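You operate a simulated robot arm through the tools that you are given. There is no shell and no other tool. Be economical: measure what you need, move in short steps, check, and stop when the job is done.

You are at the controls of a simulated two-armed robot. One attempt, no reset.

Task
Empty all four spouts into the crates below them.
Fine: shut each slide again.
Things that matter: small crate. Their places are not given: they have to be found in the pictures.

The check looks at the end state, three seconds after you hand in, the way a careful person would. Anything else that was tipped, shoved, dropped, spilled or broken makes it a failure.

Robot
Two 7-joint arms with fingered hands on one trunk that stands fixed in place. Base frame: the origin is at the foot of the trunk, x ahead of it, y to its left, z up. Lengths are in cm, angles in degrees, forces in N, time in s.
The left shoulder is at [8.8, 17, 97.1], the right one opposite. With the tool pointing down near the work surface each hand reaches from about 10 to 76 cm from the base axis, measured 20 degrees to its own side. Payload 4 kg a hand.
Tool frame (each hand has its own): the origin (TCP) lies between the finger pads and is the grasp point; the fingertips stand 2.6 cm ahead of it; z points along the fingers, y is the line along which they close. Largest opening 13.2 cm; the body of the gripper starts 7.3 cm behind the TCP. The gripper is a hand of 4 fingers: y runs from the thumb to the fingers, the wrist lies at [0, 0, -22.4] in the tool frame, and closing takes about 1.5 s.
Orientation is that of the tool frame in the base frame, as a unit quaternion [w, x, y, z]. With the fingers straight down and closing along the base's y, the tool's x points along the base's -x, its y along +y and its z along -z.

Tools
- The arms move only by the tool jog_arm. It takes "left_targets", "right_targets" or both (then of equal length, played together; a hand with none holds still); each is a list that holds one entry, the list of rows, each a list of 6 numbers: the shift along the tool's x, y, z in mm, then the turn, a rotation vector about the tool's x, y, z in degrees. In form: [[[dx, dy, dz, rx, ry, rz], ...]]. A call has 1 to 20 rows; each row shifts and turns the commanded pose from where the row before left it, along the tool's axes as they then stand. "left_gripper" and "right_gripper" are, for a hand that has rows, the closure, from 0 (fully open) to 1 (shut), set as the call begins (left out, the last holds). Each row takes 0.2 s and may step no farther than 5 cm and 8.6 degrees from the row before; otherwise, or with a gripper value out of range, the whole call is refused. A pose out of reach is approached as far as the arm can. The call stops where the force on the tool passes 60 N (or 10 N more than at its start, if that is more) or the arm is blocked; 0.2 s more then pass. Each finger travels about 4.5 cm/s and halts on what it meets, pressing with about 30 N; the grip force reading is that of the motor and also rises with nothing between the fingers. The clock runs only during rows and for 0.2 s after the last one: add rows that do not move to give the fingers time. The reply holds the time, the measured pose of the TCP, the force on the tool along the base axes, the opening and the grip force, in the units named above and with some noise, with the torque about the TCP (base axes, N m) and any sound that the robot's microphone picked up.
- Cameras (640 x 400 px; columns grow to the right, rows downward): "scene" is now at [18.09, 2.82, 112.68]; the picture's right is [0.37, -0.93, -0.00], its down [-0.69, -0.27, -0.67] and it looks along [0.62, 0.25, -0.74] (base axes); focal length 284 px, centre (320, 200). "left" rides on the left gripper at [-6.8, 0.2, -9.7] in its tool frame; the picture's right is [-0.03, -1.00, 0.00], its down [0.82, -0.02, -0.58] and it looks along [0.58, -0.01, 0.82] (tool axes); focal length 270 px, centre (320, 200). "right" rides on the right gripper at [6.8, 0.2, -9.7] in its tool frame; the picture's right is [-0.03, 1.00, 0.00], its down [-0.82, -0.02, -0.58] and it looks along [-0.58, -0.01, 0.82] (tool axes); focal length 270 px, centre (320, 200).
- get_image(camera): a new picture of that camera. It takes no simulated time.
- raise_lower(by): slides the trunk up (or, below 0, down) by that many cm; the arms and the scene camera ride with it, the base frame stays. It gives what a move gives, with no picture.
- set_fingers(finger1, finger2, finger3, thumb_bend, hand): sets how far each is bent, from 0 (flat) to 100 (curled in); at 30 the hand is open as for a grip, at 70 the pads meet at the TCP. One left out holds its place. A second passes; each finger stops where it meets its share of the squeeze, and holds until it gets a number again. A gripper value or a shape takes the hand back. It gives what a move gives, with no picture; readings hold the bend of each and the force on the fingers (four entries, about 0 where the hand has none), thumb and palm.
- grasp_type(shape, hand): the hand has 4 fingers and takes this shape, open, in about a second: jaw (thumb against the fingers, like two jaws); tri (thumb and two fingers); tip (a fingertip pinch); poke (one finger out to press); point (the index stretched); flat (the hand flat); cup (the hand cupped); fist (a fist). The gripper value then closes the fingers along that shape, each until it touches; the sizes above hold for jaw. It gives what a move gives, with no picture.
- pan_tilt(pan, tilt): turns the head with the scene camera to pan (to the left, within 86 degrees either way) and tilt (down, from -29 to 69), counted from straight ahead of the robot. It gives what a move gives.
- pixel_to_xyz(camera, pixels): there is no depth. For up to 12 entries [column, row, z] of the newest picture of that camera ("zoom" is the newest enlarged one), the place [x, y] in the base frame at which the ray of that pixel passes the height z, good to about 0.3 cm. It takes no simulated time.
- enlarge(camera, box): a new picture of the part [left, top, right, bottom] of that camera's present view, enlarged. It takes no simulated time.
- sign_off(): hands the job in; it is judged then, once.

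Go step by step. Measure first, check grasps and placings, and put right what went wrong. The budget is 80 turns and 56 pictures, counting those below and the enlarged ones. Unless the task says otherwise, let go and move clear before handing in, and close with one line.

The tools are called after "Emit:" as a command line: name --argument value ..., lists and objects as JSON in quotes. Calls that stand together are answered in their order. jog_arm: Moves the arms, as the interface text tells. Its arguments: {"type":"object","properties":{"left_targets":{"type":"array","items":{"type":"array","items":{"type":"array","items":{"type":"number"}}}},"left_gripper":{"type":"number"},"right_targets":{"type":"array","items":{"type":"array","items":{"type":"array","items":{"type":"number"}}}},"right_gripper":{"type":"number"}},"required":[]} The other tools are called the same way: raise_lower (by) slides the trunk up or down; grasp_type (shape, hand) gives the hand a shape; set_fingers (finger1, finger2, finger3, thumb_bend, hand) moves the fingers one by one; pan_tilt (pan, tilt) turns the head that bears the scene camera; get_image (camera) takes a picture; pixel_to_xyz (camera, pixels) gives the place at which the rays of pixels pass given heights; enlarge (camera, box) takes an enlarged picture of a part of a camera's view; sign_off () hands the job in.

At the start:

```text
time: 0.0
left_position: [39.51, 43.41, 88.95]
left_tool_rot: [0.0, 0.0, 1.0, 0.0]
left_contact_force: [-0.5, 0.1, 0.0]
left_wrist_torque: [-0.01, -0.05, 0.0]
left_finger_gap: 13.19
left_gripper_force: 0.1
left_shape: jaw
left_bend: [30.0, 30.0, 30.0, 30.0]
left_finger forces: [0.0, 0.1, 0.0, 0.0, 0.0, 0.1]
right_position: [46.93, 4.18, 87.88]
right_tool_rot: [0.0, 0.0, 1.0, 0.0]
right_contact_force: [-0.4, 0.6, 0.7]
right_wrist_torque: [0.02, -0.02, 0.0]
right_finger_gap: 13.2
right_gripper_force: 0.0
right_shape: jaw
right_bend: [30.0, 30.0, 30.0, 30.0]
right_finger forces: [0.0, 0.0, 0.0, 0.0, 0.0, 0.0]
trunk travel left (down, up): [-20.3, 55.2]
head pan, tilt: [21.6, 47.9]
```

scene: 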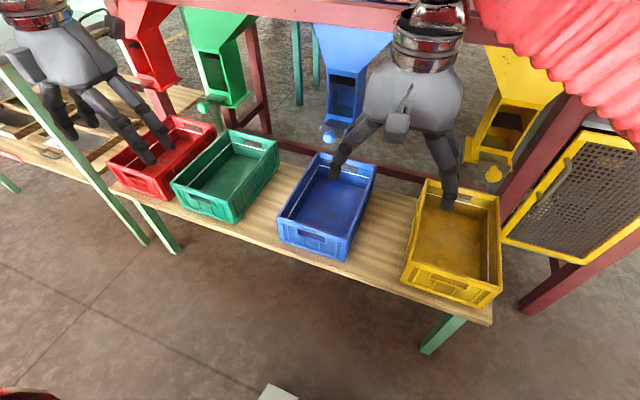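
right: 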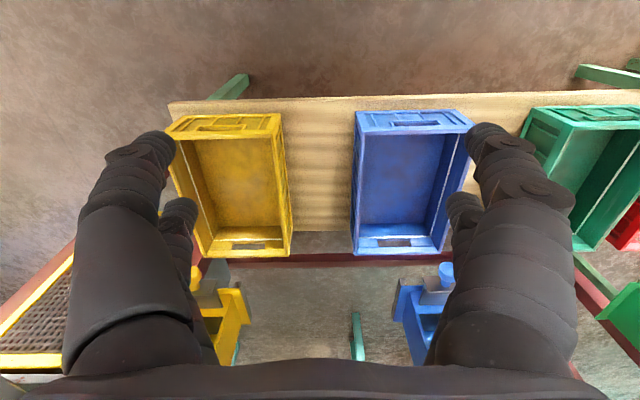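
left: 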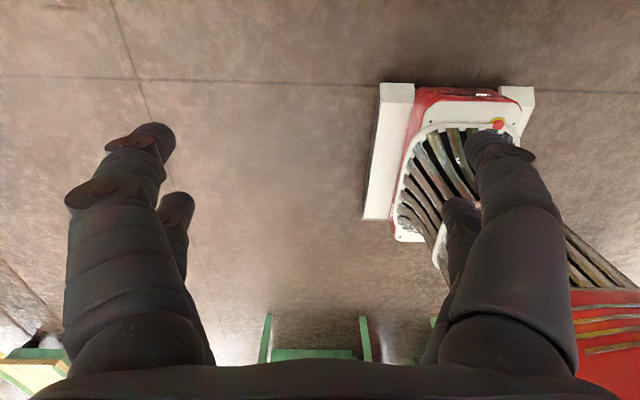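

The scene picture shows four coloured hoppers (red, green, blue, yellow) with knobs near (203,105), (328,135), (493,173) and crates below; I need clearer views, so I look closer at the spouts.

Emit:
enlarge --camera "scene" --box '[80, 0, 400, 200]'

Emit:
enlarge --camera "scene" --box '[400, 0, 640, 200]'

```text
2.00 times, centred on (240, 100) of scene
```

zoom: 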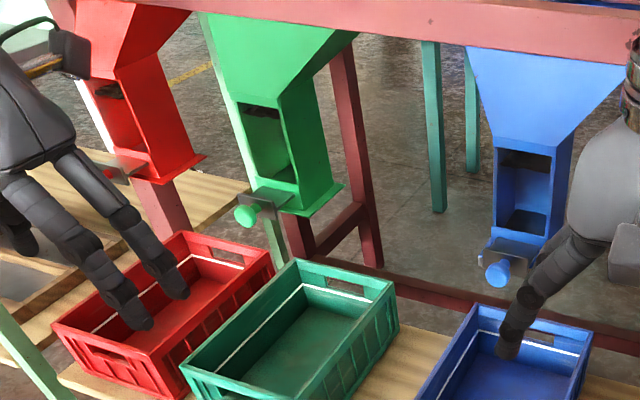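

```text
2.00 times, centred on (520, 100) of scene
```

zoom: 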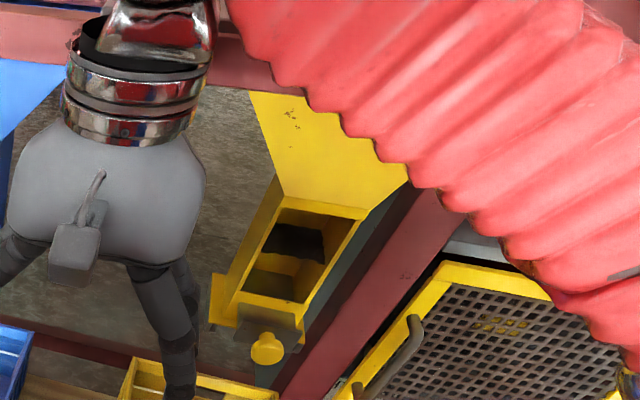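

The hands block part of the view; each slide has a front knob at the bottom of a spout with a window. I pan the head to see the whole rack.

Emit:
pan_tilt --pan 8 --tilt 35

Emit:
get_image --camera "scene"

```text
time: 0.8
left_position: [39.46, 43.27, 88.98]
left_tool_rot: [0.001, 0.0, 1.0, 0.0]
left_contact_force: [-0.3, 0.8, -0.3]
left_wrist_torque: [-0.01, 0.0, 0.0]
left_finger_gap: 13.18
left_gripper_force: 0.1
left_shape: jaw
left_bend: [30.0, 30.0, 30.0, 30.0]
left_finger forces: [0.0, 0.0, 0.0, 0.0, 0.0, 0.0]
right_position: [46.89, 4.09, 87.97]
right_tool_rot: [-0.001, -0.001, 1.0, 0.001]
right_contact_force: [-0.4, 0.7, -0.3]
right_wrist_torque: [0.01, 0.04, -0.01]
right_finger_gap: 13.18
right_gripper_force: 0.1
right_shape: jaw
right_bend: [30.0, 30.0, 30.0, 30.0]
right_finger forces: [0.0, 0.2, 0.1, 0.0, 0.0, 0.0]
trunk travel left (down, up): [-20.3, 55.2]
head pan, tilt: [8.0, 35.0]
```

```text
50 pictures are left
```

scene: 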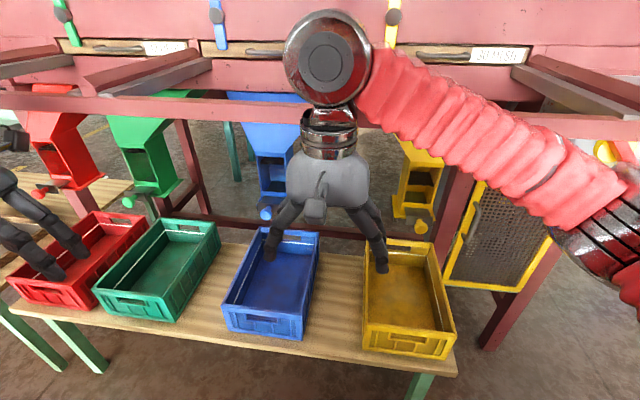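

There are more parts above: coloured handles at (68,20), (217,22), (393,20), (607,150). I look higher to see.

Emit:
pan_tilt --pan 5 --tilt 8

Emit:
get_image --camera "scene"

```text
time: 1.7
left_position: [39.28, 43.44, 89.09]
left_tool_rot: [0.001, -0.001, 1.0, 0.0]
left_contact_force: [0.2, -0.4, -0.2]
left_wrist_torque: [0.01, 0.0, -0.02]
left_finger_gap: 13.18
left_gripper_force: 0.1
left_shape: jaw
left_bend: [30.0, 30.0, 30.0, 30.0]
left_finger forces: [0.1, 0.1, 0.0, 0.0, 0.0, 0.0]
right_position: [46.84, 4.18, 87.96]
right_tool_rot: [0.0, 0.0, 1.0, 0.0]
right_contact_force: [-0.6, -0.3, 0.4]
right_wrist_torque: [0.01, 0.03, -0.03]
right_finger_gap: 13.18
right_gripper_force: 0.2
right_shape: jaw
right_bend: [30.0, 30.0, 30.0, 30.0]
right_finger forces: [0.1, 0.0, 0.0, 0.1, 0.0, 0.0]
trunk travel left (down, up): [-20.3, 55.2]
head pan, tilt: [5.0, 8.0]
```

```text
49 pictures are left
```

scene: 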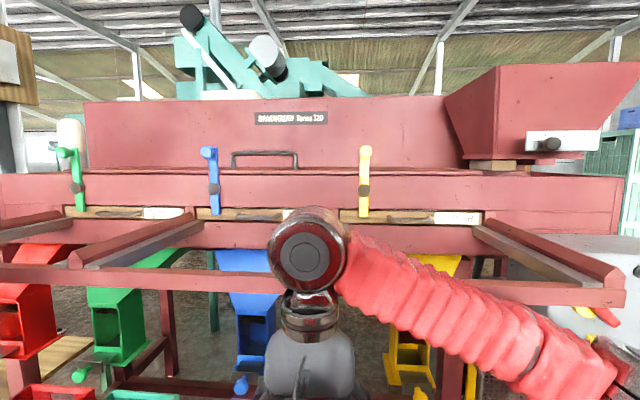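

Coloured levers belong to the upper machine; the spouts' slides with knobs are below. I retract both hands to clear the view.

Emit:
jog_arm --right_targets '[[[50, 0, 0, 0, 0, 0], [50, 0, 0, 0, 0, 0], [50, -30, 0, 0, 0, 0], [0, -50, 0, 0, 0, 0], [0, -50, 0, 0, 0, 0], [0, -50, 0, 0, 0, 0]]]' --left_targets '[[[50, 0, 0, 0, 0, 0], [50, 0, 0, 0, 0, 0], [0, 0, 0, 0, 0, 0], [0, 0, 0, 0, 0, 0], [0, 0, 0, 0, 0, 0], [0, 0, 0, 0, 0, 0]]]'

Emit:
pan_tilt --pan 10 --tilt 36

Emit:
get_image --camera "scene"

Emit:
get_image --camera "right"

```text
refused: row 3 steps farther than a row can; nothing moved
```

```text
time: 2.6
left_position: [39.39, 43.4, 89.02]
left_tool_rot: [0.0, 0.0, 1.0, 0.001]
left_contact_force: [-0.3, 0.9, 0.9]
left_wrist_torque: [0.0, 0.0, 0.01]
left_finger_gap: 13.19
left_gripper_force: 0.0
left_shape: jaw
left_bend: [30.0, 30.0, 30.0, 30.0]
left_finger forces: [0.0, 0.1, 0.1, 0.0, 0.0, 0.0]
right_position: [46.89, 4.29, 87.94]
right_tool_rot: [0.0, 0.0, 1.0, 0.0]
right_contact_force: [0.0, -0.3, 0.2]
right_wrist_torque: [-0.02, 0.0, 0.0]
right_finger_gap: 13.2
right_gripper_force: 0.0
right_shape: jaw
right_bend: [30.0, 30.0, 30.0, 30.0]
right_finger forces: [0.0, 0.0, 0.0, 0.0, 0.1, 0.0]
trunk travel left (down, up): [-20.3, 55.2]
head pan, tilt: [10.0, 36.0]
```

```text
48 pictures are left
```

scene: 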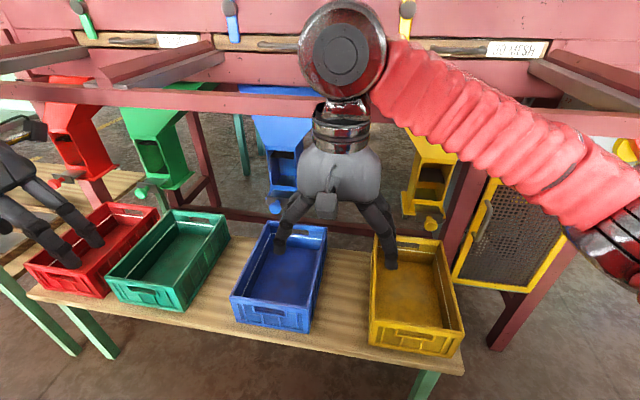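

```text
47 pictures are left
```

right: 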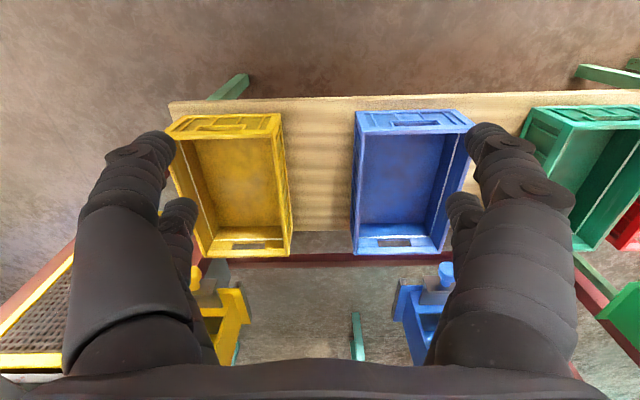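

The move was refused; I triangulate knobs with both current pictures first: blue knob scene (273,206)/right (447,270); yellow scene (432,223)/right (195,272); green and red knobs in scene.

Emit:
pixel_to_xyz --camera "scene" --pixels '[[274, 206, 60], [274, 206, 80], [432, 223, 60], [432, 223, 80], [140, 193, 60], [140, 193, 80], [57, 182, 60], [57, 182, 80], [232, 294, 50], [309, 305, 50], [327, 227, 50], [263, 221, 50]]'

Emit:
pixel_to_xyz --camera "right" --pixels '[[447, 270, 60], [447, 270, 80], [195, 272, 60], [195, 272, 80], [357, 112, 50], [468, 112, 50], [440, 250, 50], [357, 250, 50]]'

Emit:
jog_arm --right_targets '[[[50, 0, 0, 0, 0, 0], [50, 0, 0, 0, 0, 0], [40, -30, 0, 0, 0, 0], [0, -50, 0, 0, 0, 0], [0, -50, 0, 0, 0, 0], [0, -50, 0, 0, 0, 0]]]' --left_targets '[[[50, 0, 0, 0, 0, 0], [50, 0, 0, 0, 0, 0], [0, 0, 0, 0, 0, 0], [0, 0, 0, 0, 0, 0], [0, 0, 0, 0, 0, 0], [0, 0, 0, 0, 0, 0]]]'

Emit:
get_image --camera "scene"

```text
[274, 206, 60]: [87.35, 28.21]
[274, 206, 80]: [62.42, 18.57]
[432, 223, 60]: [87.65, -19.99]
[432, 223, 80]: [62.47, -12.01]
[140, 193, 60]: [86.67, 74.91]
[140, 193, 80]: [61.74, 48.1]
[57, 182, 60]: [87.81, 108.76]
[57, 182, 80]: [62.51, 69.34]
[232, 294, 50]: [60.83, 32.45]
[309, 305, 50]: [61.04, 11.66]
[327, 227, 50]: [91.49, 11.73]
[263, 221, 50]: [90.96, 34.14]
```

```text
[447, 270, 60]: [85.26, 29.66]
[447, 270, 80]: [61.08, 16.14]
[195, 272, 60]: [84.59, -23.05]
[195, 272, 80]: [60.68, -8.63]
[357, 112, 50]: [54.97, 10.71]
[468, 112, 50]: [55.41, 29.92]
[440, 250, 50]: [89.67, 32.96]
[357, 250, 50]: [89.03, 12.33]
```

```text
time: 4.0
left_position: [29.17, 43.47, 89.03]
left_tool_rot: [0.001, 0.0, 1.0, -0.001]
left_contact_force: [0.0, 0.8, -0.4]
left_wrist_torque: [0.0, -0.02, 0.01]
left_finger_gap: 13.19
left_gripper_force: 0.0
left_shape: jaw
left_bend: [30.0, 30.0, 30.0, 30.0]
left_finger forces: [0.1, 0.0, 0.0, 0.0, 0.0, 0.0]
right_position: [32.97, -13.82, 87.98]
right_tool_rot: [0.0, 0.0, 1.0, 0.001]
right_contact_force: [0.3, -0.1, 1.2]
right_wrist_torque: [-0.01, 0.0, 0.01]
right_finger_gap: 13.17
right_gripper_force: 0.1
right_shape: jaw
right_bend: [30.0, 30.0, 30.0, 30.0]
right_finger forces: [0.0, 0.0, 0.0, 0.0, 0.0, 0.0]
trunk travel left (down, up): [-20.3, 55.2]
head pan, tilt: [10.0, 36.0]
```

```text
46 pictures are left
```

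scene: 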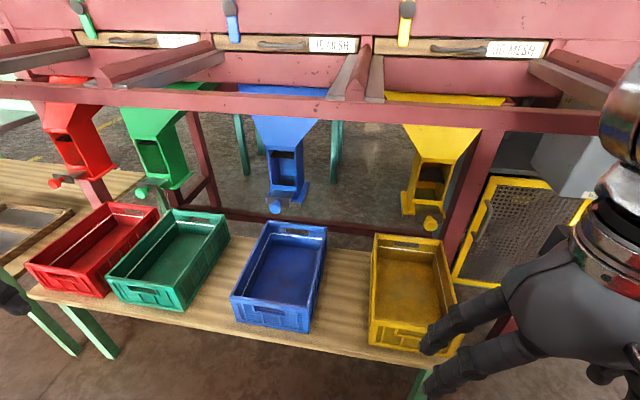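

Triangulated: blue knob ≈ (77,24.6,67.5), so spacing is wide. I raise the trunk for a vertical baseline to measure more precisely.

Emit:
raise_lower --by 35

Emit:
pan_tilt --pan 25 --tilt 50

Emit:
get_image --camera "scene"

```text
time: 7.4
left_position: [29.32, 43.42, 123.89]
left_tool_rot: [0.0, 0.0, 1.0, 0.0]
left_contact_force: [0.6, 0.6, -0.5]
left_wrist_torque: [0.03, 0.05, -0.01]
left_finger_gap: 13.18
left_gripper_force: 0.0
left_shape: jaw
left_bend: [30.0, 30.0, 30.0, 30.0]
left_finger forces: [0.1, 0.0, 0.1, 0.1, 0.0, 0.1]
right_position: [32.89, -13.78, 122.92]
right_tool_rot: [0.0, 0.001, 1.0, 0.0]
right_contact_force: [0.0, -0.3, 0.5]
right_wrist_torque: [0.01, -0.03, 0.02]
right_finger_gap: 13.16
right_gripper_force: 0.1
right_shape: jaw
right_bend: [30.0, 30.0, 30.0, 30.0]
right_finger forces: [0.0, 0.1, 0.1, 0.0, 0.1, 0.0]
trunk travel left (down, up): [-55.3, 20.2]
head pan, tilt: [10.0, 36.0]
```

```text
time: 8.2
left_position: [29.34, 43.3, 123.99]
left_tool_rot: [0.0, 0.001, 1.0, 0.0]
left_contact_force: [-0.3, -0.1, 0.3]
left_wrist_torque: [0.01, -0.01, -0.01]
left_finger_gap: 13.2
left_gripper_force: 0.1
left_shape: jaw
left_bend: [30.0, 30.0, 30.0, 30.0]
left_finger forces: [0.0, 0.0, 0.0, 0.0, 0.1, 0.0]
right_position: [32.85, -13.81, 123.01]
right_tool_rot: [0.0, 0.0, 1.0, 0.0]
right_contact_force: [0.2, 0.0, 0.0]
right_wrist_torque: [0.0, 0.01, -0.02]
right_finger_gap: 13.2
right_gripper_force: 0.0
right_shape: jaw
right_bend: [30.0, 30.0, 30.0, 30.0]
right_finger forces: [0.0, 0.0, 0.1, 0.1, 0.0, 0.0]
trunk travel left (down, up): [-55.3, 20.2]
head pan, tilt: [25.0, 50.0]
```

```text
45 pictures are left
```

scene: 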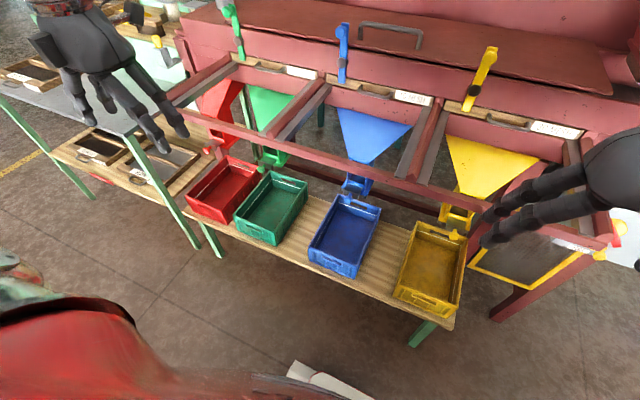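

From above, the knobs are visible near (349,190), (454,236), (207,150). I enlarge for exact pixels.

Emit:
enlarge --camera "scene" --box '[170, 100, 330, 200]'

Emit:
enlarge --camera "scene" --box '[310, 150, 502, 270]'

```text
4.00 times, centred on (250, 150) of scene
```

zoom: 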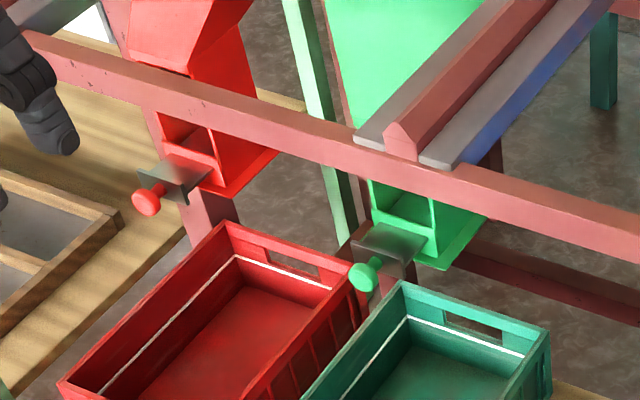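

```text
3.33 times, centred on (406, 210) of scene
```

zoom: 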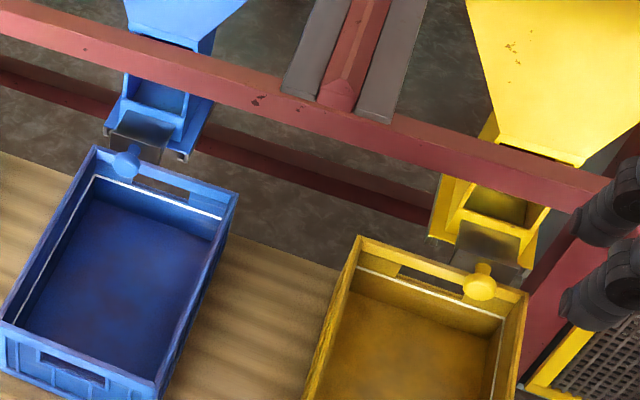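

Reading knob rays and blue/green crate rim corners from this high view.

Emit:
pixel_to_xyz --camera "scene" --pixels '[[347.8, 198.6, 60], [347.8, 198.6, 80], [454, 234.3, 60], [454, 234.3, 80], [206.5, 150.75, 60], [206.5, 150.75, 80], [261, 168.25, 60], [261, 168.25, 80], [338.5, 194.4, 60], [381, 208.5, 60], [310, 246, 60], [357, 267, 60]]'

Emit:
pixel_to_xyz --camera "scene" --pixels '[[338.5, 194.4, 40], [381, 208.5, 40], [310, 246, 40], [357, 267, 40]]'

```text
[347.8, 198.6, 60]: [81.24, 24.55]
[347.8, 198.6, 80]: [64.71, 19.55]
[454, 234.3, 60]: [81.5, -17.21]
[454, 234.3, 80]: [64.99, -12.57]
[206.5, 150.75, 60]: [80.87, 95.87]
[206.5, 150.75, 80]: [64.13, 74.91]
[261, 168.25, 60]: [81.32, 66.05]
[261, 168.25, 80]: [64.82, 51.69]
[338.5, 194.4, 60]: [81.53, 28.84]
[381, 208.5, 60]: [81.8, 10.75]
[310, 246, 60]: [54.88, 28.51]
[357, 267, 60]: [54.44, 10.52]
```

```text
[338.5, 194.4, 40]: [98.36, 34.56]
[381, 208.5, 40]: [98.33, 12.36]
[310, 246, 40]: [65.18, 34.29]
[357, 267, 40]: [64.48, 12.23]
```

Triangulation now gives knobs at x≈69.5, z≈74.3, y ≈ 81, 56, 21, −14. I check crate outlines at rim height (z≈54) and the rail's position.

Emit:
pixel_to_xyz --camera "scene" --pixels '[[227, 155.5, 54], [270, 170.75, 54], [307.5, 183, 54], [186, 198, 54], [228, 216, 54], [418, 221, 54], [468, 237.5, 54], [393, 291, 54], [455, 312, 54], [411.4, 183, 90], [411.4, 183, 70], [411.4, 183, 100]]'

Emit:
enlarge --camera "scene" --box '[170, 140, 330, 240]'

```text
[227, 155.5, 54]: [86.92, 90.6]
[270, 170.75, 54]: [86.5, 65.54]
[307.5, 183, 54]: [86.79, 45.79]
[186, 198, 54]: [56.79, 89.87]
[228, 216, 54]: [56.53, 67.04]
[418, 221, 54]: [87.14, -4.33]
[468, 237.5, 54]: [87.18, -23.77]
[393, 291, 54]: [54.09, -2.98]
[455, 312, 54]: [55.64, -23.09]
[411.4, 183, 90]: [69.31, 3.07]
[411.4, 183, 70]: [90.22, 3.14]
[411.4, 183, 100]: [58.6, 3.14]
```

```text
4.00 times, centred on (250, 190) of scene
```

zoom: 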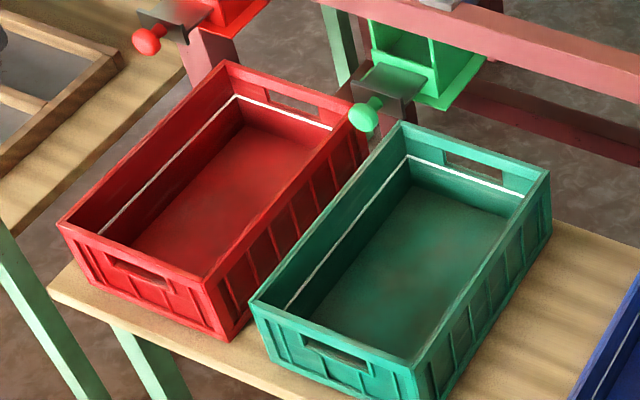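

Crates sit centred under the spouts (rims x 56–87, y centres ≈ 81, 56, 21, −14), and a rail runs at about x≈58, z≈95–101, so hands must enter below it, horizontally. I lower the trunk and turn both tools to point forward.

Emit:
raise_lower --by -45

Emit:
jog_arm --right_targets '[[[-14, 0, 0, 0, -8.18, 0], [-13.9, 0, 2, 0, -8.18, 0], [-13.4, 0, 3.9, 0, -8.18, 0], [-12.7, 0, 5.8, 0, -8.18, 0], [-11.8, 0, 7.6, 0, -8.18, 0], [-10.6, 0, 9.2, 0, -8.18, 0], [-9.2, 0, 10.6, 0, -8.18, 0], [-7.6, 0, 11.8, 0, -8.18, 0], [-5.8, 0, 12.7, 0, -8.18, 0], [-3.9, 0, 13.4, 0, -8.18, 0], [-2, 0, 13.9, 0, -8.2, 0], [0, 0, 0, 0, 0, 0]]]' --left_targets '[[[-14, 0, 0, 0, -8.18, 0], [-13.9, 0, 2, 0, -8.18, 0], [-13.4, 0, 3.9, 0, -8.18, 0], [-12.7, 0, 5.8, 0, -8.18, 0], [-11.8, 0, 7.6, 0, -8.18, 0], [-10.6, 0, 9.2, 0, -8.18, 0], [-9.2, 0, 10.6, 0, -8.18, 0], [-7.6, 0, 11.8, 0, -8.18, 0], [-5.8, 0, 12.7, 0, -8.18, 0], [-3.9, 0, 13.4, 0, -8.18, 0], [-2, 0, 13.9, 0, -8.2, 0], [0, 0, 0, 0, 0, 0]]]'

Emit:
pan_tilt --pan 12 --tilt 30

Emit:
get_image --camera "scene"

Emit:
get_image --camera "left"

Emit:
get_image --camera "right"

```text
refused: -45 is not a number from -40 to 40
```

```text
time: 10.8
left_position: [45.64, 44.0, 124.01]
left_tool_rot: [0.707, 0.001, 0.707, -0.001]
left_contact_force: [0.1, 0.5, -0.1]
left_wrist_torque: [0.0, -0.01, 0.01]
left_finger_gap: 13.18
left_gripper_force: 0.2
left_shape: jaw
left_bend: [30.0, 30.0, 30.0, 30.0]
left_finger forces: [0.1, 0.1, 0.0, 0.0, 0.0, 0.1]
left hand out of reach, approached as far as the arm can: row 7, 8
right_position: [51.29, -12.51, 123.56]
right_tool_rot: [0.707, 0.0, 0.707, 0.0]
right_contact_force: [-0.1, -0.6, -0.3]
right_wrist_torque: [-0.01, -0.01, -0.01]
right_finger_gap: 13.18
right_gripper_force: 0.0
right_shape: jaw
right_bend: [30.0, 30.0, 30.0, 30.0]
right_finger forces: [0.0, 0.0, 0.0, 0.0, 0.0, 0.0]
right hand out of reach, approached as far as the arm can: row 5, 6, 7
trunk travel left (down, up): [-55.3, 20.2]
head pan, tilt: [25.0, 50.0]
```

```text
time: 11.6
left_position: [45.46, 43.91, 124.04]
left_tool_rot: [0.707, 0.0, 0.707, 0.0]
left_contact_force: [-0.6, -0.1, -1.0]
left_wrist_torque: [-0.01, 0.01, -0.02]
left_finger_gap: 13.18
left_gripper_force: 0.1
left_shape: jaw
left_bend: [30.0, 30.0, 30.0, 30.0]
left_finger forces: [0.0, 0.1, 0.0, 0.0, 0.0, 0.0]
right_position: [51.1, -12.51, 123.67]
right_tool_rot: [0.707, 0.001, 0.707, 0.0]
right_contact_force: [-0.8, -0.4, 0.0]
right_wrist_torque: [0.01, -0.03, 0.03]
right_finger_gap: 13.18
right_gripper_force: 0.0
right_shape: jaw
right_bend: [30.0, 30.0, 30.0, 30.0]
right_finger forces: [0.0, 0.0, 0.1, 0.0, 0.0, 0.0]
trunk travel left (down, up): [-55.3, 20.2]
head pan, tilt: [12.0, 30.0]
```

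```text
41 pictures are left
```

scene: 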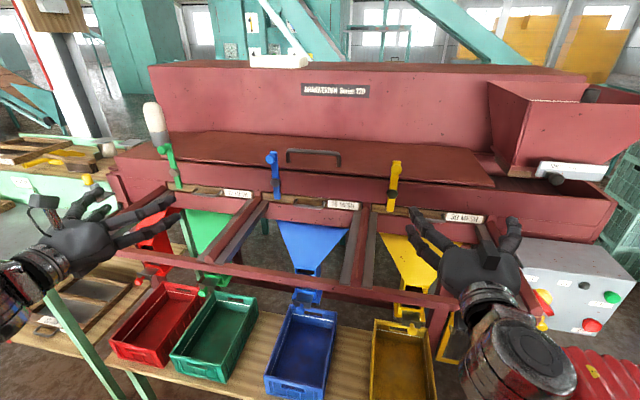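

```text
40 pictures are left
```

left: 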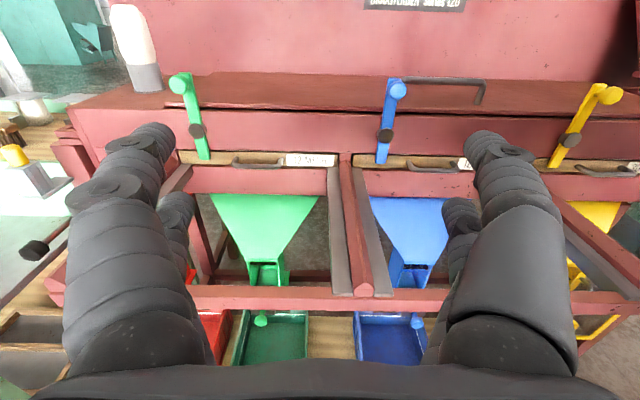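

```text
39 pictures are left
```

right: 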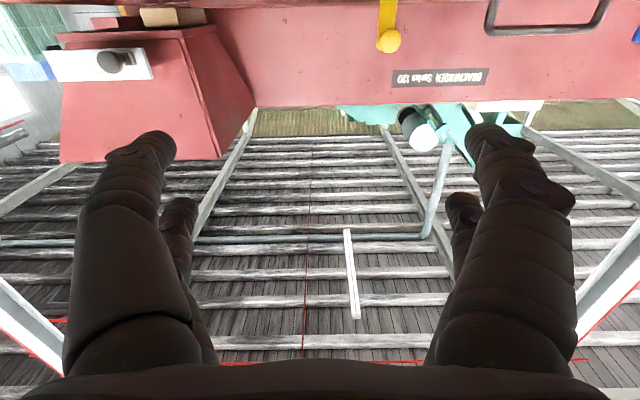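

Both hands point forward now at z≈124. The rail's front face works out at x≈58, z 96–101. I draw the hands back a little and lower the trunk to bring them below it.

Emit:
jog_arm --right_targets '[[[0, 0, -30, 0, 0, 0], [0, 0, -20, 0, 0, 0], [0, 0, 0, 0, 0, 0]]]'

Emit:
raise_lower --by -40

Emit:
pan_tilt --pan 12 --tilt 28

Emit:
get_image --camera "left"

Emit:
get_image --camera "scene"

```text
time: 12.4
left_position: [45.44, 43.93, 124.05]
left_tool_rot: [0.707, -0.001, 0.707, 0.001]
left_contact_force: [0.7, -0.5, -0.4]
left_wrist_torque: [-0.02, 0.0, 0.01]
left_finger_gap: 13.17
left_gripper_force: 0.0
left_shape: jaw
left_bend: [30.0, 30.0, 30.0, 30.0]
left_finger forces: [0.0, 0.1, 0.0, 0.0, 0.0, 0.0]
right_position: [46.93, -11.95, 123.24]
right_tool_rot: [0.707, 0.001, 0.707, -0.001]
right_contact_force: [0.8, 0.0, -0.5]
right_wrist_torque: [0.01, 0.01, -0.03]
right_finger_gap: 13.18
right_gripper_force: 0.0
right_shape: jaw
right_bend: [30.0, 30.0, 30.0, 30.0]
right_finger forces: [0.0, 0.1, 0.0, 0.1, 0.0, 0.0]
right hand out of reach, approached as far as the arm can: row 2
trunk travel left (down, up): [-55.3, 20.2]
head pan, tilt: [12.0, 30.0]
```

```text
time: 16.2
left_position: [47.59, 43.99, 77.21]
left_tool_rot: [0.644, 0.0, 0.765, 0.0]
left_contact_force: [-0.1, 0.4, 0.0]
left_wrist_torque: [-0.02, 0.01, 0.0]
left_finger_gap: 13.19
left_gripper_force: 0.0
left_shape: jaw
left_bend: [30.0, 30.0, 30.0, 30.0]
left_finger forces: [0.0, 0.1, 0.0, 0.1, 0.0, 0.1]
right_position: [49.86, -11.88, 69.19]
right_tool_rot: [0.587, 0.0, 0.81, 0.0]
right_contact_force: [-1.3, 0.7, 0.7]
right_wrist_torque: [0.02, 0.02, 0.02]
right_finger_gap: 13.19
right_gripper_force: 0.2
right_shape: jaw
right_bend: [30.0, 30.0, 30.0, 30.0]
right_finger forces: [0.0, 0.0, 0.0, 0.0, 0.1, 0.0]
trunk travel left (down, up): [-15.3, 60.2]
head pan, tilt: [12.0, 30.0]
```

```text
time: 16.9
left_position: [47.74, 44.05, 77.16]
left_tool_rot: [0.644, 0.0, 0.765, 0.0]
left_contact_force: [0.7, -0.8, -0.2]
left_wrist_torque: [0.01, -0.03, -0.03]
left_finger_gap: 13.18
left_gripper_force: 0.1
left_shape: jaw
left_bend: [30.0, 30.0, 30.0, 30.0]
left_finger forces: [0.0, 0.0, 0.1, 0.1, 0.1, 0.0]
right_position: [49.78, -11.95, 69.23]
right_tool_rot: [0.587, 0.0, 0.81, 0.0]
right_contact_force: [0.0, 0.4, 1.0]
right_wrist_torque: [0.01, -0.01, 0.01]
right_finger_gap: 13.23
right_gripper_force: 0.0
right_shape: jaw
right_bend: [30.0, 30.0, 30.0, 30.0]
right_finger forces: [0.1, 0.0, 0.0, 0.1, 0.0, 0.0]
trunk travel left (down, up): [-15.3, 60.2]
head pan, tilt: [12.0, 28.0]
```

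```text
38 pictures are left
```

left: 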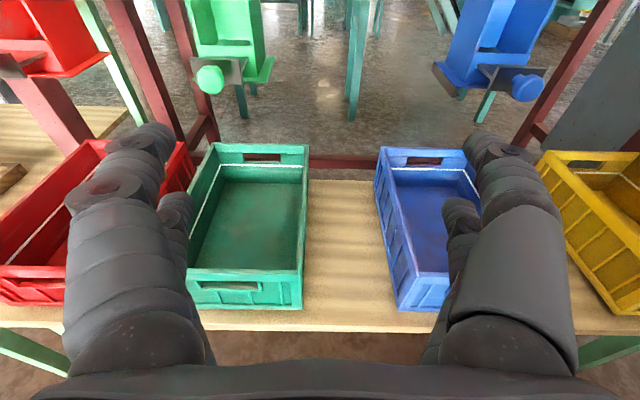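

```text
37 pictures are left
```

scene: 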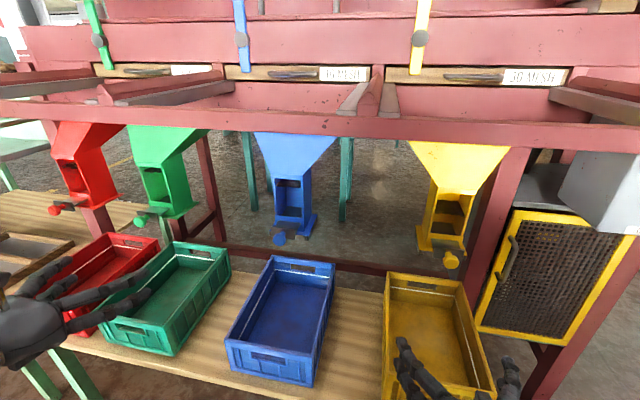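

Trunk is lower; hands now at z≈77/69, slightly pitched down. I refine knob rays from the left camera: green knob (209,79), blue (526,89).

Emit:
pixel_to_xyz --camera "left" --pixels '[[209, 79, 74], [209, 79, 72], [526, 89, 74], [526, 89, 72]]'

Emit:
pixel_to_xyz --camera "scene" --pixels '[[139, 222, 74], [139, 222, 70], [279, 239, 74], [279, 239, 70], [452, 261, 74], [452, 261, 70], [54, 209, 74], [54, 209, 70]]'

Emit:
enlarge --camera "left" --box '[140, 0, 300, 100]'

```text
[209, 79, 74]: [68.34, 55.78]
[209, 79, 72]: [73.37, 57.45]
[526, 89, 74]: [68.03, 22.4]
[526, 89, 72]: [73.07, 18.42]
```

```text
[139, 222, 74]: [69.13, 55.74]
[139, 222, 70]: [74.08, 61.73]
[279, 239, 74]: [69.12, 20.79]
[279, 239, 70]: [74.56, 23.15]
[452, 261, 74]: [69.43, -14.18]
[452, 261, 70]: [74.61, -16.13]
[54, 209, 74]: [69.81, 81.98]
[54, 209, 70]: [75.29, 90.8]
```

```text
4.00 times, centred on (220, 50) of left
```

zoom: 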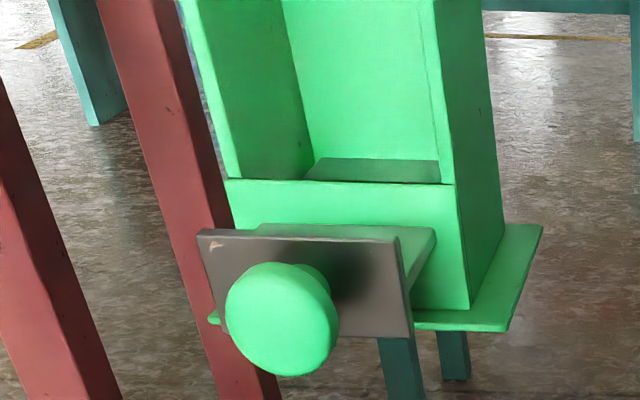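

Knobs measured: green (69,55.8,73.8), blue (69,21,74), yellow (69.4,−14.2,74), red (69.8,82,74); each is a mushroom knob ~3.5 cm on a flanged slide plate. I level both tools and line up in front of yellow and green.

Emit:
jog_arm --right_targets '[[[0, 0, 0, 0, -6, 0], [0, 0, 0, 0, -6, 0], [0, 0, 0, 0, -6, 0], [-48, -10, 0, 0, 0, 0], [0, -12, 0, 0, 0, 0], [0, 0, 0, 0, 0, 0]]]' --left_targets '[[[0, 0, 0, 0, -4.9, 0], [0, 0, 0, 0, -4.9, 0], [0, 40, 0, 0, 0, 0], [0, 40, 0, 0, 0, 0], [32, 37, 0, 0, 0, 0], [0, 0, 0, 0, 0, 0]]]'

Emit:
get_image --camera "left"

Emit:
get_image --camera "right"

```text
time: 18.3
left_position: [47.78, 55.82, 74.05]
left_tool_rot: [0.707, 0.001, 0.707, -0.001]
left_contact_force: [0.4, 0.1, -0.7]
left_wrist_torque: [-0.03, -0.01, -0.02]
left_finger_gap: 13.21
left_gripper_force: 0.0
left_shape: jaw
left_bend: [30.0, 30.0, 30.0, 30.0]
left_finger forces: [0.1, 0.0, 0.0, 0.0, 0.1, 0.0]
right_position: [50.09, -14.12, 73.92]
right_tool_rot: [0.707, 0.0, 0.707, -0.002]
right_contact_force: [0.4, 0.3, 0.6]
right_wrist_torque: [0.01, 0.0, 0.04]
right_finger_gap: 13.2
right_gripper_force: 0.1
right_shape: jaw
right_bend: [30.0, 30.0, 30.0, 30.0]
right_finger forces: [0.0, 0.1, 0.0, 0.0, 0.1, 0.0]
trunk travel left (down, up): [-15.3, 60.2]
head pan, tilt: [12.0, 28.0]
```

```text
35 pictures are left
```

left: 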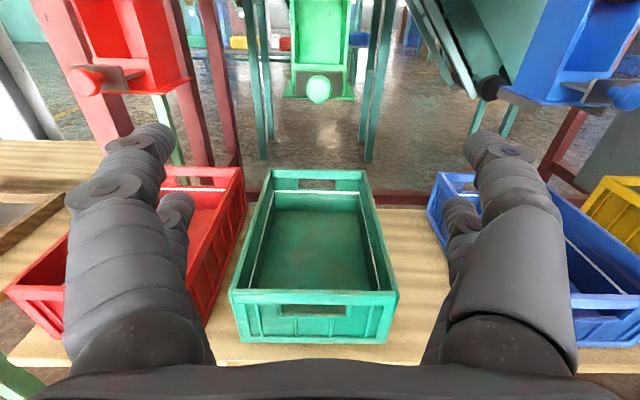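

```text
34 pictures are left
```

right: 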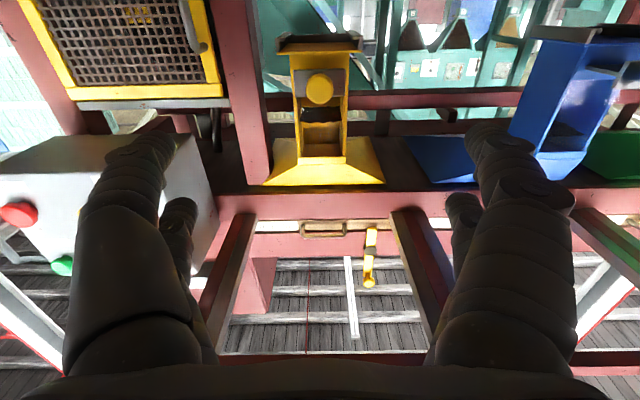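

Both knobs are centred ahead of the hands (left (318,88), right (320,88)). I narrow the fingers partly and advance to just short of the knobs.

Emit:
jog_arm --right_targets '[[[0, 0, 0, 0, 0, 0], [0, 0, 0, 0, 0, 0], [0, 0, 35, 0, 0, 0], [0, 0, 35, 0, 0, 0], [0, 0, 30, 0, 0, 0], [0, 0, 0, 0, 0, 0]]]' --left_targets '[[[0, 0, 0, 0, 0, 0], [0, 0, 0, 0, 0, 0], [0, 0, 40, 0, 0, 0], [0, 0, 40, 0, 0, 0], [0, 0, 40, 0, 0, 0], [0, 0, 0, 0, 0, 0]]]' --left_gripper 0.4 --right_gripper 0.4

Emit:
get_image --camera "left"

Emit:
get_image --camera "right"

```text
time: 19.7
left_position: [56.24, 56.05, 75.14]
left_tool_rot: [0.706, -0.001, 0.708, 0.001]
left_contact_force: [0.2, -0.4, 0.5]
left_wrist_torque: [0.0, -0.01, 0.01]
left_finger_gap: 7.98
left_gripper_force: 0.1
left_shape: jaw
left_bend: [71.0, 71.0, 71.0, 70.0]
left_finger forces: [0.1, 0.0, 0.1, 0.1, 0.0, 0.0]
left hand out of reach, approached as far as the arm can: row 5
right_position: [59.85, -14.1, 74.0]
right_tool_rot: [0.706, 0.0, 0.708, -0.001]
right_contact_force: [0.3, -0.7, 1.3]
right_wrist_torque: [-0.01, -0.03, -0.02]
right_finger_gap: 7.94
right_gripper_force: 0.0
right_shape: jaw
right_bend: [71.0, 71.0, 71.0, 70.0]
right_finger forces: [0.0, 0.0, 0.0, 0.0, 0.1, 0.1]
trunk travel left (down, up): [-15.3, 60.2]
head pan, tilt: [12.0, 28.0]
```

```text
33 pictures are left
```

left: 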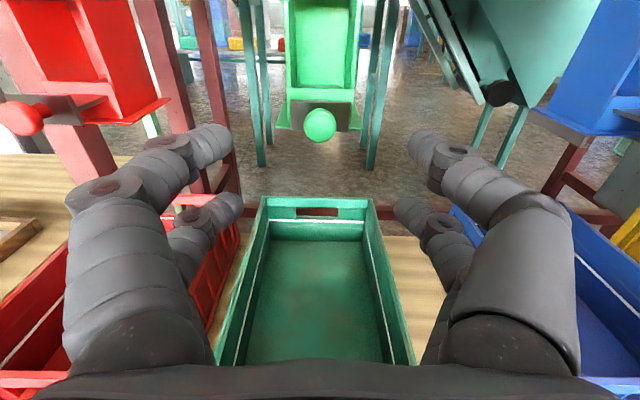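

```text
32 pictures are left
```

right: 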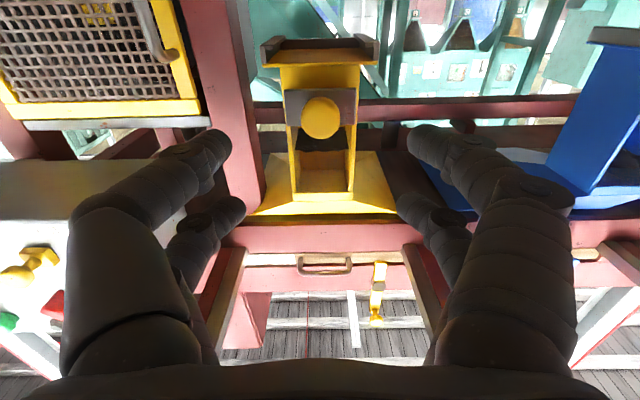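

Right hand is nicely aligned on yellow (knob (322,118)); left needs yaw for green, later. I advance the right hand around the yellow knob.

Emit:
jog_arm --right_targets '[[[0, 0, 30, 0, 0, 0], [0, 0, 30, 0, 0, 0], [0, 0, 18, 0, 0, 0], [0, 0, 0, 0, 0, 0]]]'

Emit:
get_image --camera "right"

```text
time: 20.7
left_position: [56.16, 56.02, 75.03]
left_tool_rot: [0.705, 0.0, 0.709, 0.001]
left_contact_force: [0.4, 0.5, 1.8]
left_wrist_torque: [0.0, 0.01, -0.02]
left_finger_gap: 7.98
left_gripper_force: 0.0
left_shape: jaw
left_bend: [71.0, 71.0, 71.0, 70.0]
left_finger forces: [0.0, 0.0, 0.0, 0.1, 0.0, 0.1]
right_position: [67.77, -14.07, 73.83]
right_tool_rot: [0.707, 0.0, 0.707, 0.0]
right_contact_force: [0.2, 0.2, 0.3]
right_wrist_torque: [-0.01, 0.02, -0.01]
right_finger_gap: 7.96
right_gripper_force: 0.2
right_shape: jaw
right_bend: [71.0, 71.0, 71.0, 70.0]
right_finger forces: [0.0, 0.0, 0.1, 0.1, 0.0, 0.0]
trunk travel left (down, up): [-15.3, 60.2]
head pan, tilt: [12.0, 28.0]
```

```text
31 pictures are left
```

right: 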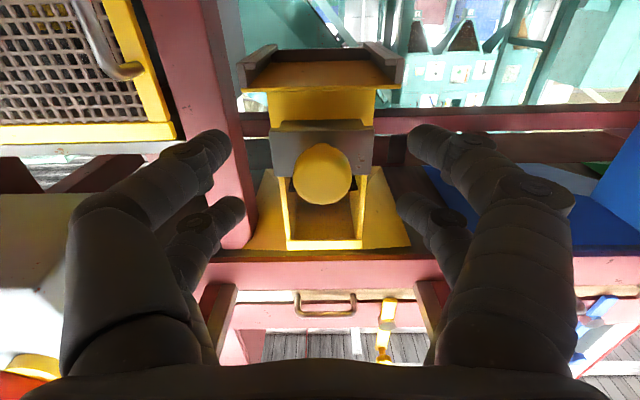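

Knob sits at (321,173), about 1.5 cm beyond the TCP; I advance 9 mm more and close.

Emit:
jog_arm --right_targets '[[[0, 0, 9, 0, 0, 0], [0, 0, 0, 0, 0, 0]]]'

Emit:
jog_arm --right_targets '[[[0, 0, 0, 0, 0, 0], [0, 0, 0, 0, 0, 0], [0, 0, 0, 0, 0, 0], [0, 0, 0, 0, 0, 0], [0, 0, 0, 0, 0, 0], [0, 0, 0, 0, 0, 0]]]' --right_gripper 1

Emit:
get_image --camera "right"

```text
time: 21.3
left_position: [56.1, 55.96, 74.99]
left_tool_rot: [0.706, 0.001, 0.709, -0.001]
left_contact_force: [0.0, -0.2, -0.3]
left_wrist_torque: [0.02, 0.02, 0.0]
left_finger_gap: 7.97
left_gripper_force: 0.1
left_shape: jaw
left_bend: [71.0, 71.0, 71.0, 70.0]
left_finger forces: [0.0, 0.1, 0.1, 0.0, 0.0, 0.0]
right_position: [68.57, -14.14, 73.8]
right_tool_rot: [0.706, 0.0, 0.708, -0.001]
right_contact_force: [-0.4, -0.4, -0.3]
right_wrist_torque: [0.01, 0.0, 0.0]
right_finger_gap: 7.97
right_gripper_force: 0.0
right_shape: jaw
right_bend: [71.0, 71.0, 71.0, 70.0]
right_finger forces: [0.0, 0.0, 0.0, 0.0, 0.0, 0.0]
trunk travel left (down, up): [-15.3, 60.2]
head pan, tilt: [12.0, 28.0]
```

```text
time: 22.7
left_position: [56.07, 56.07, 75.04]
left_tool_rot: [0.706, 0.0, 0.709, 0.0]
left_contact_force: [0.0, 0.1, 0.3]
left_wrist_torque: [0.01, 0.03, 0.03]
left_finger_gap: 7.96
left_gripper_force: 0.1
left_shape: jaw
left_bend: [71.0, 71.0, 71.0, 70.0]
left_finger forces: [0.1, 0.0, 0.1, 0.1, 0.1, 0.0]
right_position: [68.73, -14.15, 73.89]
right_tool_rot: [0.706, 0.0, 0.708, -0.001]
right_contact_force: [0.4, -0.5, -3.5]
right_wrist_torque: [-0.01, 0.05, -0.02]
right_finger_gap: 0.0
right_gripper_force: 30.4
right_shape: jaw
right_bend: [70.0, 61.0, 61.0, 71.0]
right_finger forces: [0.0, 0.1, 0.0, 0.1, 0.0, 0.1]
trunk travel left (down, up): [-15.3, 60.2]
head pan, tilt: [12.0, 28.0]
```

```text
30 pictures are left
```

right: 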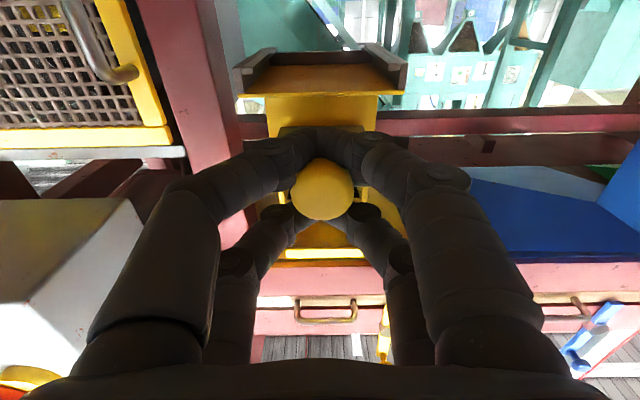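

The fingers closed around the knob with tips seemingly behind its head (gap 0). I try a gentle 2 cm pull.

Emit:
jog_arm --right_targets '[[[0, 0, -8, 0, 0, 0], [0, 0, -8, 0, 0, 0], [0, 0, -8, 0, 0, 0], [0, 0, 0, 0, 0, 0]]]'

Emit:
get_image --camera "right"

```text
time: 23.7
left_position: [56.17, 56.09, 74.99]
left_tool_rot: [0.706, 0.0, 0.708, 0.0]
left_contact_force: [0.4, 0.1, 0.1]
left_wrist_torque: [-0.01, 0.01, 0.01]
left_finger_gap: 7.95
left_gripper_force: 0.0
left_shape: jaw
left_bend: [71.0, 71.0, 71.0, 70.0]
left_finger forces: [0.0, 0.0, 0.0, 0.0, 0.1, 0.0]
right_position: [66.29, -14.2, 73.79]
right_tool_rot: [0.706, 0.001, 0.708, -0.001]
right_contact_force: [0.9, -0.6, -4.2]
right_wrist_torque: [-0.02, 0.01, -0.02]
right_finger_gap: 0.0
right_gripper_force: 29.8
right_shape: jaw
right_bend: [70.0, 61.0, 61.0, 71.0]
right_finger forces: [0.1, 0.0, 0.0, 0.0, 0.0, 0.0]
trunk travel left (down, up): [-15.3, 60.2]
head pan, tilt: [12.0, 28.0]
```

```text
29 pictures are left
```

right: 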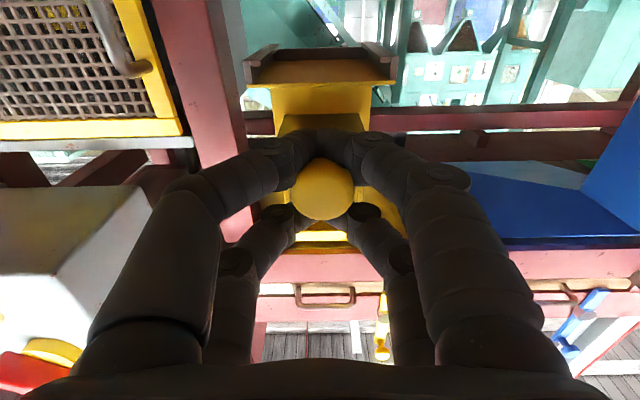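

The knob came along with almost no force: the slide moves. I continue pulling in small steps.

Emit:
jog_arm --right_targets '[[[0, 0, -8, 0, 0, 0], [0, 0, -8, 0, 0, 0], [0, 0, -8, 0, 0, 0], [0, 0, -8, 0, 0, 0], [0, 0, 0, 0, 0, 0]]]'

Emit:
get_image --camera "scene"

```text
time: 24.9
left_position: [56.38, 56.06, 75.11]
left_tool_rot: [0.706, 0.001, 0.708, -0.001]
left_contact_force: [1.1, -0.3, 0.3]
left_wrist_torque: [-0.03, 0.03, -0.01]
left_finger_gap: 7.98
left_gripper_force: 0.0
left_shape: jaw
left_bend: [71.0, 71.0, 71.0, 70.0]
left_finger forces: [0.1, 0.0, 0.0, 0.1, 0.0, 0.0]
right_position: [63.04, -14.19, 73.89]
right_tool_rot: [0.706, -0.001, 0.708, 0.0]
right_contact_force: [12.1, 0.4, -4.9]
right_wrist_torque: [0.0, -0.11, -0.03]
right_finger_gap: 0.02
right_gripper_force: 30.1
right_shape: jaw
right_bend: [70.0, 61.0, 61.0, 71.0]
right_finger forces: [0.0, 0.0, 0.1, 0.1, 0.0, 0.0]
trunk travel left (down, up): [-15.3, 60.2]
head pan, tilt: [12.0, 28.0]
```

```text
28 pictures are left
```

scene: 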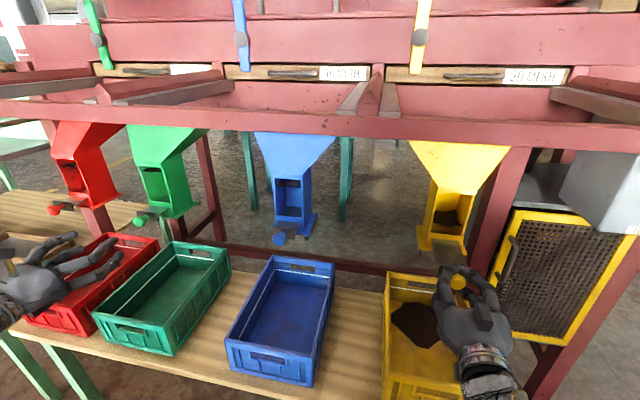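

Material is falling into the yellow crate (dark pile at (415,325)); 12 N reads near the stop. I pull slightly more and wait, then look closely.

Emit:
jog_arm --right_targets '[[[0, 0, -5, 0, 0, 0], [0, 0, -5, 0, 0, 0], [0, 0, 0, 0, 0, 0], [0, 0, 0, 0, 0, 0], [0, 0, 0, 0, 0, 0], [0, 0, 0, 0, 0, 0], [0, 0, 0, 0, 0, 0], [0, 0, 0, 0, 0, 0]]]'

Emit:
enlarge --camera "scene" --box '[340, 120, 580, 400]'

```text
time: 26.7
left_position: [56.34, 55.98, 74.95]
left_tool_rot: [0.705, 0.001, 0.709, -0.001]
left_contact_force: [0.1, 0.3, -0.2]
left_wrist_torque: [-0.01, -0.01, -0.02]
left_finger_gap: 7.96
left_gripper_force: 0.0
left_shape: jaw
left_bend: [71.0, 71.0, 71.0, 70.0]
left_finger forces: [0.0, 0.1, 0.0, 0.0, 0.0, 0.1]
right_position: [62.39, -14.13, 73.66]
right_tool_rot: [0.705, 0.0, 0.71, -0.001]
right_contact_force: [29.4, -1.2, -12.4]
right_wrist_torque: [-0.06, 0.21, -0.08]
right_finger_gap: 0.02
right_gripper_force: 29.7
right_shape: jaw
right_bend: [68.0, 61.0, 61.0, 71.0]
right_finger forces: [0.0, 0.1, 0.0, 0.0, 0.1, 0.0]
trunk travel left (down, up): [-15.3, 60.2]
head pan, tilt: [12.0, 28.0]
```

```text
1.43 times, centred on (460, 260) of scene
```

zoom: 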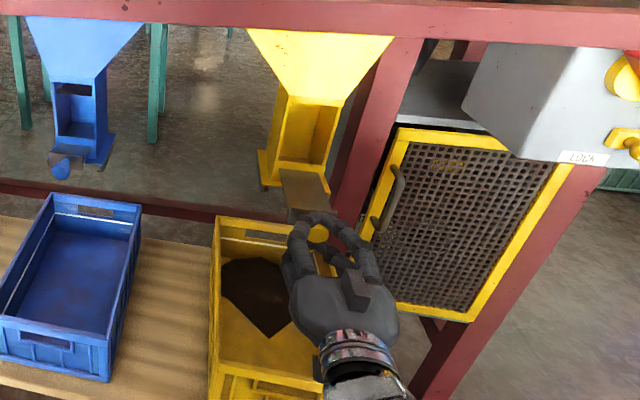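

The window is clear and the stop is reached (29 N). I relax, wait for the rest to fall, then look again.

Emit:
jog_arm --right_targets '[[[0, 0, 6, 0, 0, 0], [0, 0, 0, 0, 0, 0], [0, 0, 0, 0, 0, 0], [0, 0, 0, 0, 0, 0], [0, 0, 0, 0, 0, 0], [0, 0, 0, 0, 0, 0], [0, 0, 0, 0, 0, 0], [0, 0, 0, 0, 0, 0], [0, 0, 0, 0, 0, 0]]]'

Emit:
get_image --camera "right"

```text
time: 28.7
left_position: [56.17, 55.96, 74.93]
left_tool_rot: [0.705, 0.001, 0.709, 0.0]
left_contact_force: [0.2, 0.2, 0.0]
left_wrist_torque: [-0.01, -0.03, -0.01]
left_finger_gap: 7.96
left_gripper_force: 0.1
left_shape: jaw
left_bend: [71.0, 71.0, 71.0, 70.0]
left_finger forces: [0.0, 0.0, 0.1, 0.0, 0.0, 0.2]
right_position: [62.69, -14.1, 73.65]
right_tool_rot: [0.705, 0.0, 0.71, -0.001]
right_contact_force: [1.1, 1.9, -22.5]
right_wrist_torque: [-0.1, 0.36, 0.03]
right_finger_gap: 0.0
right_gripper_force: 29.8
right_shape: jaw
right_bend: [68.0, 61.0, 61.0, 71.0]
right_finger forces: [0.1, 0.0, 0.0, 0.0, 0.1, 0.0]
trunk travel left (down, up): [-15.3, 60.2]
head pan, tilt: [12.0, 28.0]
```

```text
26 pictures are left
```

right: 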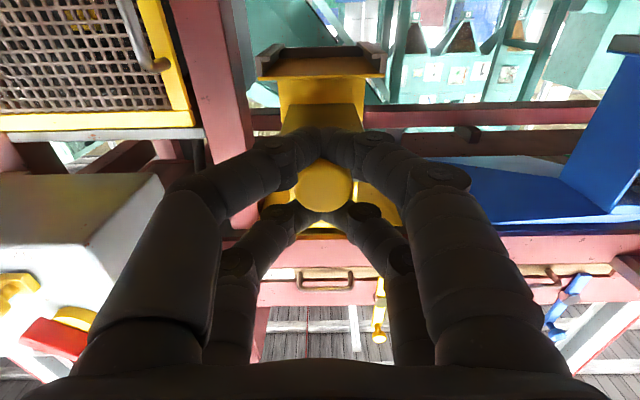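

Spout is drained. I push the slide back in, ~6.5 cm, watching the force.

Emit:
jog_arm --right_targets '[[[0, 0, 10, 0, 0, 0], [0, 0, 10, 0, 0, 0], [0, 0, 10, 0, 0, 0], [0, 0, 10, 0, 0, 0], [0, 0, 10, 0, 0, 0], [0, 0, 8, 0, 0, 0], [0, 0, 4, 0, 0, 0], [0, 0, 0, 0, 0, 0]]]'

Emit:
get_image --camera "right"

```text
time: 30.5
left_position: [56.18, 56.03, 75.1]
left_tool_rot: [0.706, 0.001, 0.708, 0.0]
left_contact_force: [-1.0, -0.9, 0.3]
left_wrist_torque: [-0.04, -0.02, 0.0]
left_finger_gap: 7.97
left_gripper_force: 0.2
left_shape: jaw
left_bend: [71.0, 71.0, 71.0, 70.0]
left_finger forces: [0.1, 0.1, 0.0, 0.0, 0.0, 0.0]
right_position: [68.85, -14.05, 74.04]
right_tool_rot: [0.707, 0.0, 0.707, -0.001]
right_contact_force: [-1.7, -0.1, -12.4]
right_wrist_torque: [0.01, 0.08, -0.06]
right_finger_gap: 0.01
right_gripper_force: 29.7
right_shape: jaw
right_bend: [69.0, 61.0, 61.0, 71.0]
right_finger forces: [0.1, 0.0, 0.0, 0.1, 0.0, 0.0]
trunk travel left (down, up): [-15.3, 60.2]
head pan, tilt: [12.0, 28.0]
```

```text
25 pictures are left
```

right: 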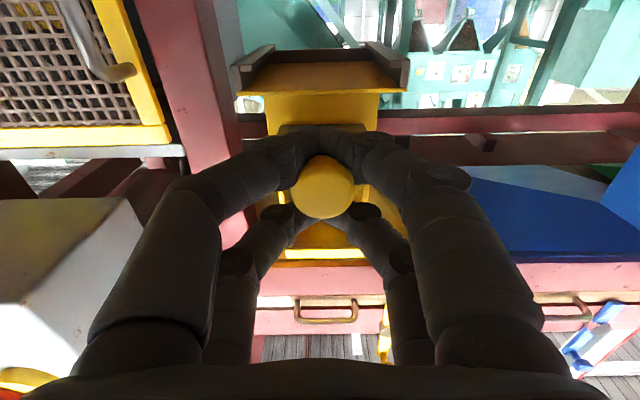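

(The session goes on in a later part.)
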